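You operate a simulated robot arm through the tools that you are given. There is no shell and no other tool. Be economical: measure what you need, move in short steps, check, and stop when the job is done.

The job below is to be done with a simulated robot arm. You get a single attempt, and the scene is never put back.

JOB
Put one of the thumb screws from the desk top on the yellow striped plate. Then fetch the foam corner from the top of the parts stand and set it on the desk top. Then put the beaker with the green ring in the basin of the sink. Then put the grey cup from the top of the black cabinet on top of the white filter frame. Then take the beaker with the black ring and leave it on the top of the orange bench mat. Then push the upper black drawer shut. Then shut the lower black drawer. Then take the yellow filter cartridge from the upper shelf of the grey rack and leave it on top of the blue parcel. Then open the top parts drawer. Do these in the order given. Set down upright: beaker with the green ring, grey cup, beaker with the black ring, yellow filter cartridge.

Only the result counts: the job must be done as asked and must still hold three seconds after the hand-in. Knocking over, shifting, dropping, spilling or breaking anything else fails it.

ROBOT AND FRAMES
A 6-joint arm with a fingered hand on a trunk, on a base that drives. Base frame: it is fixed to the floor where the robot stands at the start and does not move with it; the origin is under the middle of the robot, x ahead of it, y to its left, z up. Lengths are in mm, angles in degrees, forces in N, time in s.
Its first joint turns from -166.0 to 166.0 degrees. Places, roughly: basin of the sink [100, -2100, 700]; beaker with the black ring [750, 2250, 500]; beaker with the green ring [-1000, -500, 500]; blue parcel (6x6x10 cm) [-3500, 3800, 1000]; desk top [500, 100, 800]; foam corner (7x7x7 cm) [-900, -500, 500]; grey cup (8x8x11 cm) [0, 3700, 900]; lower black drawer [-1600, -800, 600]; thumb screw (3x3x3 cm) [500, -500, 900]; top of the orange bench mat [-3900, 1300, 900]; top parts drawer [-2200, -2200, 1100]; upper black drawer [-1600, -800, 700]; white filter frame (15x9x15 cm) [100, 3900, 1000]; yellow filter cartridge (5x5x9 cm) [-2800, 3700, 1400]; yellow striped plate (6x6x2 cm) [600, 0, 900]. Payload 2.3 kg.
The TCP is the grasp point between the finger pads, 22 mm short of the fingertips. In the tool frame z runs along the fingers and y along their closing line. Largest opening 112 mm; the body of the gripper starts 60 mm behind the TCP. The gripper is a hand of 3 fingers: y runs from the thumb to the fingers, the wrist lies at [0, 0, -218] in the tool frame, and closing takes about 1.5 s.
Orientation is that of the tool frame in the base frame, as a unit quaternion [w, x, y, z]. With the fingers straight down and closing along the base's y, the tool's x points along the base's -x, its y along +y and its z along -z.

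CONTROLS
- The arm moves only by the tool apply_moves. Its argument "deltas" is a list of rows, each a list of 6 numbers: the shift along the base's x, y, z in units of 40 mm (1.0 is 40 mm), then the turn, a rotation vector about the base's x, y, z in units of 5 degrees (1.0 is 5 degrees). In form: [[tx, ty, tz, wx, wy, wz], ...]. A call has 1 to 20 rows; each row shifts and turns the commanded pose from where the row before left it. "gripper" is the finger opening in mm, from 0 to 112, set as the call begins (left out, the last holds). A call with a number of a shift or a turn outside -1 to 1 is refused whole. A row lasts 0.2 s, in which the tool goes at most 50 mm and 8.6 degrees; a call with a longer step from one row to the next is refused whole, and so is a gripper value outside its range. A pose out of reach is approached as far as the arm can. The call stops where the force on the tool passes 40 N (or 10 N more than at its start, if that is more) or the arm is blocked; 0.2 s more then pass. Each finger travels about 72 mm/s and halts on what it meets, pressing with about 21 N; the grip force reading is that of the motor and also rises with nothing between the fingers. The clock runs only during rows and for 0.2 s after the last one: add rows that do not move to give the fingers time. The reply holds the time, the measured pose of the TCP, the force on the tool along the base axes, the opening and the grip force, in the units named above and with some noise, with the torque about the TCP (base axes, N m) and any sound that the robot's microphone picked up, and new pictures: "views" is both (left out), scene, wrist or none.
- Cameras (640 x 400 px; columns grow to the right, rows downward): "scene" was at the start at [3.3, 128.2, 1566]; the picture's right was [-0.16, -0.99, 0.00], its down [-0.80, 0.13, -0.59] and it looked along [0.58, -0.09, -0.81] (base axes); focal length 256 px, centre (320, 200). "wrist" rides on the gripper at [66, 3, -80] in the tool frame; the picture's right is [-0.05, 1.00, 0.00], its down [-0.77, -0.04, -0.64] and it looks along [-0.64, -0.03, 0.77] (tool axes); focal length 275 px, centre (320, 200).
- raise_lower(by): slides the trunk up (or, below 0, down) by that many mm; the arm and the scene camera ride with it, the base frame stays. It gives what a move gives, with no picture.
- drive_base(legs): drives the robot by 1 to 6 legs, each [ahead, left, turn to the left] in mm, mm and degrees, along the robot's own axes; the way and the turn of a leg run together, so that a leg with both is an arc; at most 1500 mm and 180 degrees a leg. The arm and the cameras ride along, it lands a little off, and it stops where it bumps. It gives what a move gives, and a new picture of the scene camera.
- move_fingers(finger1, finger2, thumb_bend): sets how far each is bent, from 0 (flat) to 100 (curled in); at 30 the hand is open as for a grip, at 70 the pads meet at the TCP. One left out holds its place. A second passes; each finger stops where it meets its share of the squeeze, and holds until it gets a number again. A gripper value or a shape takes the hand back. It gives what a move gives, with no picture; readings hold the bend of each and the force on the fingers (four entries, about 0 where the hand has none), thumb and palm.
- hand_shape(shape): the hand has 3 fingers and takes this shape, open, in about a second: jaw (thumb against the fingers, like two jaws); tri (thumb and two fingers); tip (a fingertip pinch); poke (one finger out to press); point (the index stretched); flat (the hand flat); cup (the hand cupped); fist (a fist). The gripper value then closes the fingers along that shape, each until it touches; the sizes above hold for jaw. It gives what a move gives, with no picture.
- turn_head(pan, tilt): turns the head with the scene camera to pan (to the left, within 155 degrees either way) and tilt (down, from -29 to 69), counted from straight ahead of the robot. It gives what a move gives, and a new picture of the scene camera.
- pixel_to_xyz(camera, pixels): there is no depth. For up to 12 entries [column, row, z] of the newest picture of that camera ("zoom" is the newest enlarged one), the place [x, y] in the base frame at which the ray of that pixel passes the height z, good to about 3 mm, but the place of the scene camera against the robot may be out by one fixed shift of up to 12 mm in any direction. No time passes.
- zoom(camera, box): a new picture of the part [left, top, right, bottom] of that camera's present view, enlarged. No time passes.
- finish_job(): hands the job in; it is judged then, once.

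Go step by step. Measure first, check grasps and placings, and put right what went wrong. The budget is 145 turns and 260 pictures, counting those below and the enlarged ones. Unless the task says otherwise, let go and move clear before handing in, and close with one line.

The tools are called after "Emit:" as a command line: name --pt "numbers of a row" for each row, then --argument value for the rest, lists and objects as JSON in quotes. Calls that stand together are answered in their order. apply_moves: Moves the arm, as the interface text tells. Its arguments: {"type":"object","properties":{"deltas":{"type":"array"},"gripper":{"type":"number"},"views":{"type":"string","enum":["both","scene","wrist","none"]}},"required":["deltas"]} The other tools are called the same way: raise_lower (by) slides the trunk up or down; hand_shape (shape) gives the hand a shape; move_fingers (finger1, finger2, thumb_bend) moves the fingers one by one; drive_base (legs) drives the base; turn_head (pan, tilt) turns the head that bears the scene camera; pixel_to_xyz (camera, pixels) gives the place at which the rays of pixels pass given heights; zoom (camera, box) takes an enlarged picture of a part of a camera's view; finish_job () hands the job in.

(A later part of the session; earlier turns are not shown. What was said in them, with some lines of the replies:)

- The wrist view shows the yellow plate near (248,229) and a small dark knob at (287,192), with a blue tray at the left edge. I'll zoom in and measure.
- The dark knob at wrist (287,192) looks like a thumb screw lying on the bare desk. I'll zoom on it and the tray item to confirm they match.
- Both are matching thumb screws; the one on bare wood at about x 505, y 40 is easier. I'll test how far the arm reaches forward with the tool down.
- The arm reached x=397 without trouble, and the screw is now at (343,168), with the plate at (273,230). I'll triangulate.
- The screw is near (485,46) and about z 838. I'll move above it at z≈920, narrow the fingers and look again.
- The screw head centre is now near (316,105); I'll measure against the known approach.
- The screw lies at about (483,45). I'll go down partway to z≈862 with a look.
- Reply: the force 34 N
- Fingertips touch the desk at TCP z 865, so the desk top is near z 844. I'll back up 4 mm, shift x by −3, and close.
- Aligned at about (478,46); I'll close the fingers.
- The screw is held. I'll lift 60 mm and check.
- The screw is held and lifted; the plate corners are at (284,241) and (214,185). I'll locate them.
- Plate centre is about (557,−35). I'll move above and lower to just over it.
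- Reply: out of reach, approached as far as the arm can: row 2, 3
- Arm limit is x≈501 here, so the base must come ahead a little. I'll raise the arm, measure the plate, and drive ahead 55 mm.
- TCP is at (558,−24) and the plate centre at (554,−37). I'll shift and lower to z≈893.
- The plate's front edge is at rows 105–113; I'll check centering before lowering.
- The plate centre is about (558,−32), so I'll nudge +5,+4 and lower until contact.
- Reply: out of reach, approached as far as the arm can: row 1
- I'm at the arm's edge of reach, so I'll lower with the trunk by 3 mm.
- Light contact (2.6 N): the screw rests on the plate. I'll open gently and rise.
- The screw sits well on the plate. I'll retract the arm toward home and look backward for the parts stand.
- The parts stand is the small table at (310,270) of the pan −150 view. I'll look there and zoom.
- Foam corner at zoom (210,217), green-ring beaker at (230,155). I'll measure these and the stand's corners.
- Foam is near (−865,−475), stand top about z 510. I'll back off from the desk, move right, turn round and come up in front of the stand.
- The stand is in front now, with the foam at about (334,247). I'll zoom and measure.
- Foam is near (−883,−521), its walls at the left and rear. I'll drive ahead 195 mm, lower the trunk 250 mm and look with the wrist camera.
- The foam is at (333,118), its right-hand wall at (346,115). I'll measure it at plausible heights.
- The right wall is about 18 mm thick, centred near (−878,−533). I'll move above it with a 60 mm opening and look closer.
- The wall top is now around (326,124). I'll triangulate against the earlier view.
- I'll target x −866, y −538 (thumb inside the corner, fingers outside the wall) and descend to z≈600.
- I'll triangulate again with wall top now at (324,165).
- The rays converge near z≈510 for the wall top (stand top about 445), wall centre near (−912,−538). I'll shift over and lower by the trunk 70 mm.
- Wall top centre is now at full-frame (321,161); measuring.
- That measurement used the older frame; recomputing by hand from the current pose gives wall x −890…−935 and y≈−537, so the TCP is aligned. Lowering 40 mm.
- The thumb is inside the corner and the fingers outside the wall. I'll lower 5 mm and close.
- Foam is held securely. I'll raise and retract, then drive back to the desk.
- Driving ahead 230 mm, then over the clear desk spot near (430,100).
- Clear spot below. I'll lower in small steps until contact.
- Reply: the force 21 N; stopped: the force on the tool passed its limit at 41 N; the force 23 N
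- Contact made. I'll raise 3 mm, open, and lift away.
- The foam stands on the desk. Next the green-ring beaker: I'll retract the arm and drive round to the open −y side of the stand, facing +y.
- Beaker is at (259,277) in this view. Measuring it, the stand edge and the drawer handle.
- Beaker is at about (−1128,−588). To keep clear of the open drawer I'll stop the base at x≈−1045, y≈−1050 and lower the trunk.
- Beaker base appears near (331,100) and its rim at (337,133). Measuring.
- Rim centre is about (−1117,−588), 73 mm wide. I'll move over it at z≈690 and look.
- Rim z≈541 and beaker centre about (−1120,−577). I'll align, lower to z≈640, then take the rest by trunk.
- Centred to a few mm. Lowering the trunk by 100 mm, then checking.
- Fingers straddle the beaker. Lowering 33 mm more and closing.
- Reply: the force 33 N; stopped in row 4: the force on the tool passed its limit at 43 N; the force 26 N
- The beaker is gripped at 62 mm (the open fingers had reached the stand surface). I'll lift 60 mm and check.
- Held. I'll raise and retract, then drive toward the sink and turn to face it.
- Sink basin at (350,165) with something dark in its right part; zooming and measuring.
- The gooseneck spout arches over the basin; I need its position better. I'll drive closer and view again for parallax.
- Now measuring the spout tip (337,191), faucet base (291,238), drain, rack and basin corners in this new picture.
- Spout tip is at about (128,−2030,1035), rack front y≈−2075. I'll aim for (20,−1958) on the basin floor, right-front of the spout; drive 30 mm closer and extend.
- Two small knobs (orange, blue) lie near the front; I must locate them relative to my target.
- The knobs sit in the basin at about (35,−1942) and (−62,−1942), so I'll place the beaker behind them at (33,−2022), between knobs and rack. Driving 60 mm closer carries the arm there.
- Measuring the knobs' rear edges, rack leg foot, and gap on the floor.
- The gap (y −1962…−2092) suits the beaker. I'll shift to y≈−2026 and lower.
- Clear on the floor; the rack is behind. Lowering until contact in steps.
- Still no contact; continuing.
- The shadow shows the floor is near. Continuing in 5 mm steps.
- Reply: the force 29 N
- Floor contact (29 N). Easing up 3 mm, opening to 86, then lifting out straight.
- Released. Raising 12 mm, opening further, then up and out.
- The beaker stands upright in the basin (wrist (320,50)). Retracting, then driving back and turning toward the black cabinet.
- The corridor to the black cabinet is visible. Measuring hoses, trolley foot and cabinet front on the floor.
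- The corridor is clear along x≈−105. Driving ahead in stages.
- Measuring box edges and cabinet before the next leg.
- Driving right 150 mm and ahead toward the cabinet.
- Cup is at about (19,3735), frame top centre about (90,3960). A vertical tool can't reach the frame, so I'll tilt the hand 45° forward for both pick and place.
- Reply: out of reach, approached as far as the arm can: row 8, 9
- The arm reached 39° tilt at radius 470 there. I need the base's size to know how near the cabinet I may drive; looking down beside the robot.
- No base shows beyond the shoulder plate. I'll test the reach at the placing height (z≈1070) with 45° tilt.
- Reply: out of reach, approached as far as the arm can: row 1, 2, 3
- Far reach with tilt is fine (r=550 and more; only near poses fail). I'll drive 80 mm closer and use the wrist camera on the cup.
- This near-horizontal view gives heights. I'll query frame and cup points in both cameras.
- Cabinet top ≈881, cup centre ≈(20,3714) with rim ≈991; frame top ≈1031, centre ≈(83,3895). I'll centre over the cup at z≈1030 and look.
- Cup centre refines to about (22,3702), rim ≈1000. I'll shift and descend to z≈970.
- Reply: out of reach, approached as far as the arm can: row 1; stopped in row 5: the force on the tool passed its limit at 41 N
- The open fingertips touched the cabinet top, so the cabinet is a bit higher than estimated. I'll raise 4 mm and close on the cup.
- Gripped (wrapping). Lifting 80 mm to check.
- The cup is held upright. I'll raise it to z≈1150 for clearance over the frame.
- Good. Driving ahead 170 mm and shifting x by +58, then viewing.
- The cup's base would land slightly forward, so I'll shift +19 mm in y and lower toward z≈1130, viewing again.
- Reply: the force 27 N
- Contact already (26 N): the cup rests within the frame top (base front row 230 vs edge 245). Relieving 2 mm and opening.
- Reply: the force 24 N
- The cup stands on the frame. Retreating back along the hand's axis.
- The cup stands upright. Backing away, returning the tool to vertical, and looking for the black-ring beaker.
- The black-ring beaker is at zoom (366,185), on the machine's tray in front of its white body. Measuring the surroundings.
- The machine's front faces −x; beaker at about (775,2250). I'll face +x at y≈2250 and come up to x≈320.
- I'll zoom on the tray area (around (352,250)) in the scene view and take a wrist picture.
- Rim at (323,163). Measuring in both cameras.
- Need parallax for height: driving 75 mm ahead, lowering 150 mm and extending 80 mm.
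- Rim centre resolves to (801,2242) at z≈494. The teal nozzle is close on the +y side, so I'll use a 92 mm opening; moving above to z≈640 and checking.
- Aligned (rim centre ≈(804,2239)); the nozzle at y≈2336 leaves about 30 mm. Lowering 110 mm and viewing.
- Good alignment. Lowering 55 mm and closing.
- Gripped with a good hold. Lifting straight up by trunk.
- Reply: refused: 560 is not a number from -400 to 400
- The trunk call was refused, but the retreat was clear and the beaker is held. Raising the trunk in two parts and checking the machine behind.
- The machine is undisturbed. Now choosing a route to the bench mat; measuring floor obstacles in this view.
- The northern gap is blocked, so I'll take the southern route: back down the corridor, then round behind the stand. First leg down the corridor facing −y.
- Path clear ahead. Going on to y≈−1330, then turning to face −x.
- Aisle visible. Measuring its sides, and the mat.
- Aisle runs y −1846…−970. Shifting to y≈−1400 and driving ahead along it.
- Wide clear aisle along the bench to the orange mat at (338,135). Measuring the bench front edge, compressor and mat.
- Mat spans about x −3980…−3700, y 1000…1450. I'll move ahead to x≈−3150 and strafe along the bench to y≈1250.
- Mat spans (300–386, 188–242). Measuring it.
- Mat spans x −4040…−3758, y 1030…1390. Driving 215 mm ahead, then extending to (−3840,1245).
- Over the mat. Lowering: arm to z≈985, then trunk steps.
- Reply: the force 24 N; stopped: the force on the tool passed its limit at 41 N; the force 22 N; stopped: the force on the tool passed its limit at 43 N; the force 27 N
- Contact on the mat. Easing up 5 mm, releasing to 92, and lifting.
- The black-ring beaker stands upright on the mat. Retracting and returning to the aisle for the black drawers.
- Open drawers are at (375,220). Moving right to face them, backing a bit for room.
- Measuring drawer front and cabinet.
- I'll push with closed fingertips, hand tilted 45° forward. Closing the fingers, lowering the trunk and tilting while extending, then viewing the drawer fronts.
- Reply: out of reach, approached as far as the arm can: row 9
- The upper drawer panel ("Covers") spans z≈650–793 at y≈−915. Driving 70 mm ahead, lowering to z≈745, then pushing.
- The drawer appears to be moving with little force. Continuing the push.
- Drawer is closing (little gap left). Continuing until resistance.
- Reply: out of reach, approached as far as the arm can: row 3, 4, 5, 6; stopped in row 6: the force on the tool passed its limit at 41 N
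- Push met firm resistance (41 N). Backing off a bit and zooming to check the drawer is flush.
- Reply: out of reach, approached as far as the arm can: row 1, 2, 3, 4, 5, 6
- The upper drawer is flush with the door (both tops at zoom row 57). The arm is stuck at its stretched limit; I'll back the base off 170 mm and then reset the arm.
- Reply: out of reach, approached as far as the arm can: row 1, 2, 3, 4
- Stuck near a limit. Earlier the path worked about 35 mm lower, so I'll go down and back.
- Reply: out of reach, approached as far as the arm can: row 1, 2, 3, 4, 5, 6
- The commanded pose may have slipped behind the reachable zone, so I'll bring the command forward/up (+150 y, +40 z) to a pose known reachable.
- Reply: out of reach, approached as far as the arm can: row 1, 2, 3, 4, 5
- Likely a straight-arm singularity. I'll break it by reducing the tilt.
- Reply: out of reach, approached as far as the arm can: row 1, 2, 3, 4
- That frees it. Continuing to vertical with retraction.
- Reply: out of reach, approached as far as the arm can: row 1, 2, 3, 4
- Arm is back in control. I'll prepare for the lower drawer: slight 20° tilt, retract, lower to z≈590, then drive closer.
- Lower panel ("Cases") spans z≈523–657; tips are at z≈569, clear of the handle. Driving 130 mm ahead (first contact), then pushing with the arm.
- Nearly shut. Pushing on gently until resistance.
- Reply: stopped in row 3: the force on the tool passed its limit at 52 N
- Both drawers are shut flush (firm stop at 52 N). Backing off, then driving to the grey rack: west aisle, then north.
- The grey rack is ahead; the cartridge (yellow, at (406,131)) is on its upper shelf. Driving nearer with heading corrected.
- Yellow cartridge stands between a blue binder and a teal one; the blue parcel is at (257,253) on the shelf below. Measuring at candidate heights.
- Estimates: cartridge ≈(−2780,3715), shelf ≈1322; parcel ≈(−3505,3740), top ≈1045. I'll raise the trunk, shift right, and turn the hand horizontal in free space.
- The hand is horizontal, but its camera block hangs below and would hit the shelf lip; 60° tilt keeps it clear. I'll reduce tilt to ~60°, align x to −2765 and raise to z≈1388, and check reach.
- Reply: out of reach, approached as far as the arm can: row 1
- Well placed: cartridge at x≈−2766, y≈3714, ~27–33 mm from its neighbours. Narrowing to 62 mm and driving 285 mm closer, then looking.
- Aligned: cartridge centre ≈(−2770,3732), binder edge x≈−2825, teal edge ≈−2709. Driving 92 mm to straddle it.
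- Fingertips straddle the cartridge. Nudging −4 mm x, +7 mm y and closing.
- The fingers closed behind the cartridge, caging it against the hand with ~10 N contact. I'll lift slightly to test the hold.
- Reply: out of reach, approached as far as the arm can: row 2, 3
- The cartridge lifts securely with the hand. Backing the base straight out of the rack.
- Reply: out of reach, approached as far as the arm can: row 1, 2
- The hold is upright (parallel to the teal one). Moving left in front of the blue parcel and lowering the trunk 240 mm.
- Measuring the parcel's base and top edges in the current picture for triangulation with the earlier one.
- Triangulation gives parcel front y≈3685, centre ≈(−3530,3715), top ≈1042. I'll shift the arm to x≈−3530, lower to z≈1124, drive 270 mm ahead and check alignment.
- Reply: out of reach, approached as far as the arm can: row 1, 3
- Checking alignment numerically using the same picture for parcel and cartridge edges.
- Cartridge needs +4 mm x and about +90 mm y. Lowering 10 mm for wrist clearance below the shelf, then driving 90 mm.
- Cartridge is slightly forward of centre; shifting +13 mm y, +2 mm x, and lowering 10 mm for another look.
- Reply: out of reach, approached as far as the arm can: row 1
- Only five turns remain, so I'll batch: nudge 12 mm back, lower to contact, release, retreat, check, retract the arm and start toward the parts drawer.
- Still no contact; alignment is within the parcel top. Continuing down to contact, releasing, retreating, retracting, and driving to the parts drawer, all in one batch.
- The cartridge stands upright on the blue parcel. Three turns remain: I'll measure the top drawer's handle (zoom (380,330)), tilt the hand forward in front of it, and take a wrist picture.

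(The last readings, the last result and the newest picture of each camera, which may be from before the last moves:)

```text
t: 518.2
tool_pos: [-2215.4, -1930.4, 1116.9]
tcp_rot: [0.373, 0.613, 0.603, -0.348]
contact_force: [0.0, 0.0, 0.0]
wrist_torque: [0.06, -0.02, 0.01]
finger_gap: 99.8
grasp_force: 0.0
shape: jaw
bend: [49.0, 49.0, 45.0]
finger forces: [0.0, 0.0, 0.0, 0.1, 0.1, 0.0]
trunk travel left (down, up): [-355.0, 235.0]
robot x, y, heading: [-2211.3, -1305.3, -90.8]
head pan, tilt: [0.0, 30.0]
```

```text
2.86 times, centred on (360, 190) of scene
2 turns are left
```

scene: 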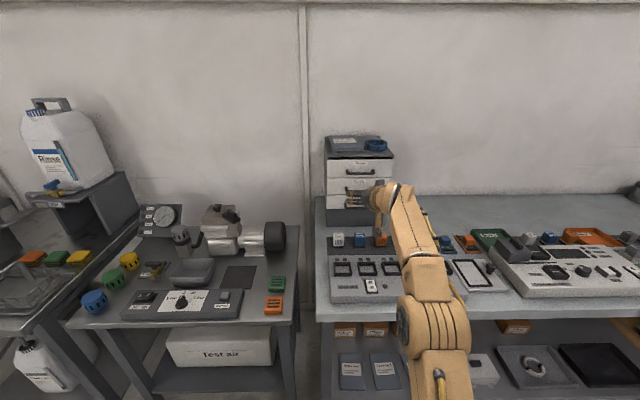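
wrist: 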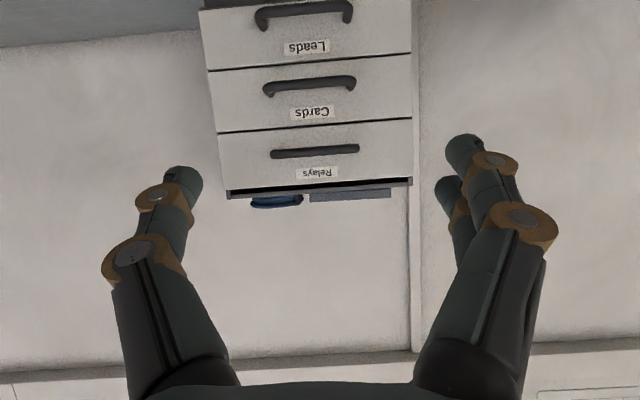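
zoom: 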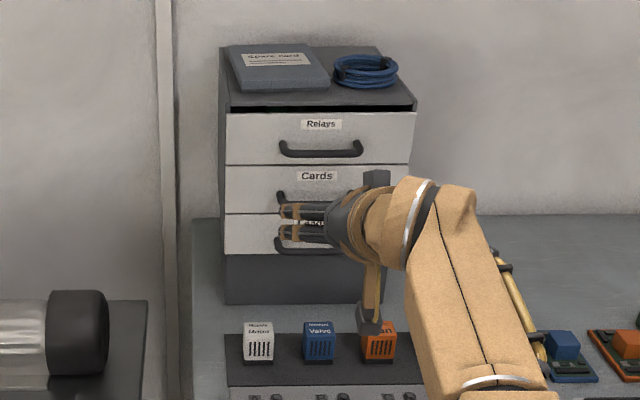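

Triangulation puts the top ("Relays") handle bar at about (−2222,−2131,1102), too long to grip across its ends, so I'll roll the hand 90° to pinch the bar, then pull by driving back, release and retreat.

Emit:
apply_moves --pt "0.023 0 0 0.023 -0.877 -0.479" --pt "0 0 0 0.023 -0.877 -0.479" --pt "0 0 0 0.023 -0.877 -0.479" --pt "0 0 0 0.023 -0.877 -0.479" --pt "0 0 0 0.023 -0.877 -0.479" --pt "0 0 0 0.023 -0.877 -0.479" --pt "0 0 0 0.023 -0.877 -0.479" --pt "0 0 0 0.023 -0.877 -0.479" --pt "0 0 0 0.023 -0.877 -0.479" --pt "0 0 0 0.023 -0.877 -0.479" --pt "0 0 0 0.023 -0.877 -0.479" --pt "0 0 0 0.023 -0.877 -0.479" --pt "0 0 0 0.023 -0.877 -0.479" --pt "0 0 0 0.023 -0.877 -0.479" --pt "0 0 0 0.023 -0.877 -0.479" --pt "0 0 0 0.023 -0.877 -0.479" --pt "0 0 0 0.023 -0.877 -0.479" --pt "0 0 0 0.023 -0.877 -0.479" --pt "0 0 0 0 0 0" --gripper 42 --views "none"

Emit:
raise_lower --by -15

Emit:
drive_base --legs '[[203, 0, 0]]'

Emit:
zoom --camera "scene" --box '[280, 120, 440, 260]'

Emit:
apply_moves --pt "0 0 0 0 0 0" --pt "0 0 0 0 0 0" --pt "0 0 0 0 0 0" --pt "0 0 0 0 0 0" --pt "0 0 0 0 0 0" --pt "0 0 0 0 0 0" --pt "0 0 0 0 0 0" --gripper 0 --views "wrist"

Emit:
drive_base --legs '[[-135, 0, 0]]'

Emit:
apply_moves --pt "0 0 0 0 0 0" --pt "0 0 0 0 0 0" --pt "0 0 0 0 0 0" --pt "0 0 0 0 0 0" --pt "0 0 0 0 0 0" --gripper 60 --views "none"

Emit:
drive_base --legs '[[-160, 0, 0]]'

Emit:
zoom --camera "scene" --box '[280, 100, 440, 240]'

```text
t: 522.2
tool_pos: [-2216.3, -1929.9, 1116.4]
tcp_rot: [0.509, 0.861, -0.007, 0.017]
contact_force: [-0.2, -0.5, 0.5]
wrist_torque: [0.0, 0.0, 0.0]
finger_gap: 42.8
grasp_force: 0.1
shape: jaw
bend: [73.0, 73.0, 70.0]
finger forces: [0.0, 0.0, 0.1, 0.1, 0.1, 0.0]
trunk travel left (down, up): [-355.0, 235.0]
robot x, y, heading: [-2210.8, -1303.9, -91.0]
head pan, tilt: [0.0, 30.0]
```

```text
t: 522.8
tool_pos: [-2215.7, -1931.0, 1100.8]
tcp_rot: [0.51, 0.86, -0.007, 0.015]
contact_force: [0.7, 0.0, -0.6]
wrist_torque: [-0.01, 0.0, -0.01]
finger_gap: 42.2
grasp_force: 0.0
shape: jaw
bend: [73.0, 73.0, 70.0]
finger forces: [0.0, 0.0, 0.0, 0.0, 0.0, 0.1]
trunk travel left (down, up): [-340.0, 250.0]
robot x, y, heading: [-2211.5, -1304.8, -90.7]
head pan, tilt: [0.0, 30.0]
```

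```text
t: 524.4
tool_pos: [-2218.9, -2124.9, 1102.4]
tcp_rot: [0.51, 0.86, -0.008, 0.016]
contact_force: [-0.5, 11.0, -0.1]
wrist_torque: [-0.13, 0.0, -0.01]
finger_gap: 38.2
grasp_force: 0.1
shape: jaw
bend: [76.0, 76.0, 70.0]
finger forces: [5.2, 5.3, 0.0, 0.0, 0.1, 0.1]
trunk travel left (down, up): [-340.0, 250.0]
robot x, y, heading: [-2211.2, -1501.5, -91.0]
head pan, tilt: [0.0, 30.0]
```

scene: 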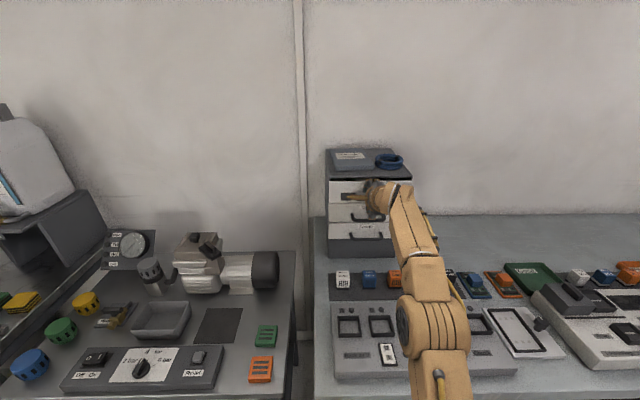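

```text
2.86 times, centred on (360, 190) of scene
```

zoom: 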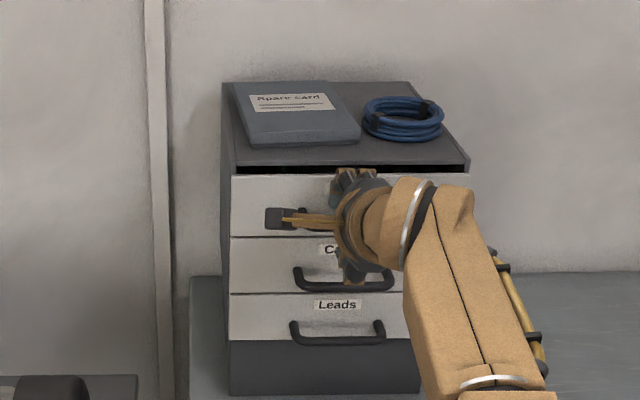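

```text
t: 526.0
tool_pos: [-2219.4, -2129.6, 1099.2]
tcp_rot: [0.508, 0.861, -0.007, 0.016]
contact_force: [-0.5, 8.6, -22.1]
wrist_torque: [-0.05, -0.01, 0.03]
finger_gap: 0.1
grasp_force: 20.9
shape: jaw
bend: [74.0, 74.0, 64.0]
finger forces: [0.0, 0.1, 0.0, 0.1, 20.8, 0.1]
trunk travel left (down, up): [-340.0, 250.0]
robot x, y, heading: [-2212.0, -1500.4, -91.0]
head pan, tilt: [0.0, 30.0]
```

wrist: 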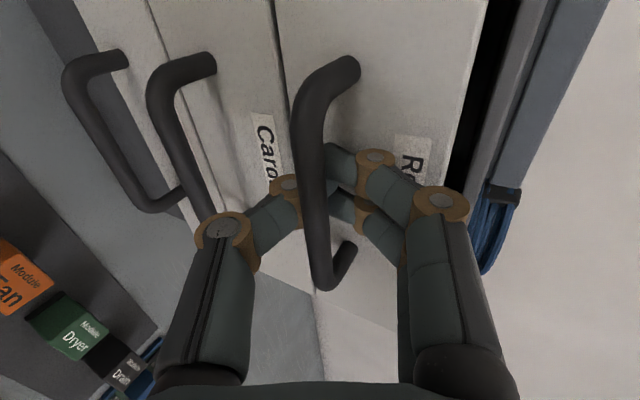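

```text
t: 527.3
tool_pos: [-2218.3, -1995.1, 1100.2]
tcp_rot: [0.509, 0.861, -0.009, 0.014]
contact_force: [-1.3, 0.3, -17.5]
wrist_torque: [-0.09, 0.0, -0.03]
finger_gap: 0.0
grasp_force: 21.2
shape: jaw
bend: [74.0, 74.0, 63.0]
finger forces: [0.0, 0.0, 0.0, 0.1, 25.8, 0.0]
trunk travel left (down, up): [-340.0, 250.0]
robot x, y, heading: [-2212.7, -1367.3, -91.2]
head pan, tilt: [0.0, 30.0]
```

scene: 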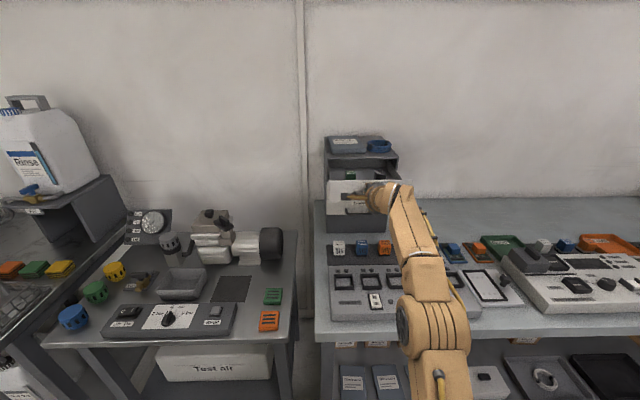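

```text
t: 528.5
tool_pos: [-2218.2, -1992.9, 1100.2]
tcp_rot: [0.51, 0.86, -0.009, 0.015]
contact_force: [0.0, -0.3, -0.1]
wrist_torque: [-0.01, 0.04, 0.0]
finger_gap: 59.8
grasp_force: 0.1
shape: jaw
bend: [72.0, 72.0, 70.0]
finger forces: [0.1, 0.1, 0.0, 0.0, 0.0, 0.1]
trunk travel left (down, up): [-340.0, 250.0]
robot x, y, heading: [-2213.4, -1364.2, -91.0]
head pan, tilt: [0.0, 30.0]
```

```text
t: 529.9
tool_pos: [-2214.2, -1832.5, 1102.1]
tcp_rot: [0.51, 0.86, -0.009, 0.015]
contact_force: [0.7, 0.0, 0.1]
wrist_torque: [0.01, -0.02, -0.02]
finger_gap: 59.9
grasp_force: 0.0
shape: jaw
bend: [72.0, 72.0, 70.0]
finger forces: [0.0, 0.0, 0.0, 0.1, 0.1, 0.0]
trunk travel left (down, up): [-340.0, 250.0]
robot x, y, heading: [-2210.3, -1206.7, -91.1]
head pan, tilt: [0.0, 30.0]
```

scene: 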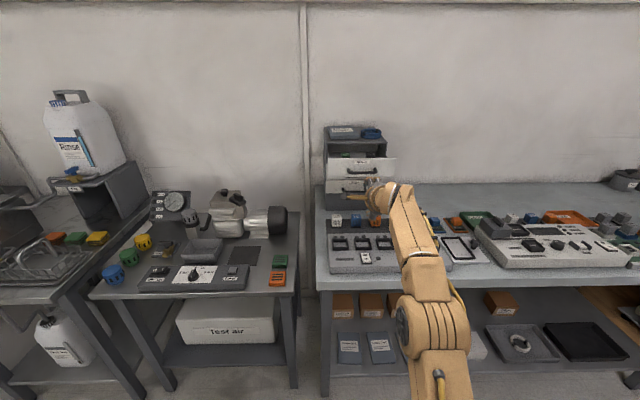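

```text
2.86 times, centred on (360, 170) of scene
1 turns are left
```

zoom: 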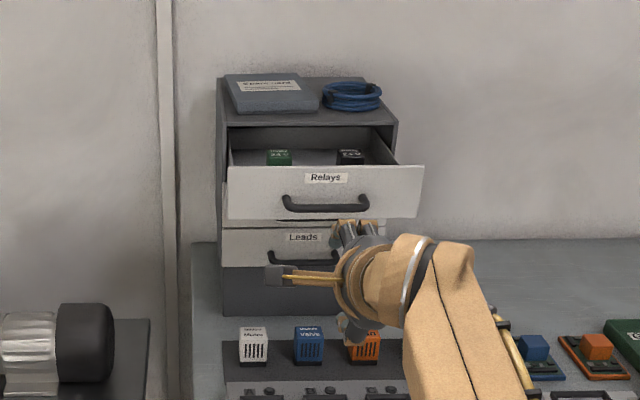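

The last picture shows the top parts drawer ("Relays") standing well open, and the hand is clear of it. I'm handing the job in now.

Emit:
finish_job

```text
The job is handed in.
```

All nine steps were carried out in the order given, and the job is handed in; I don't have the judge's result. In the pictures taken after each placing, all four upright items were standing. The top parts drawer was pulled out about 130 mm.
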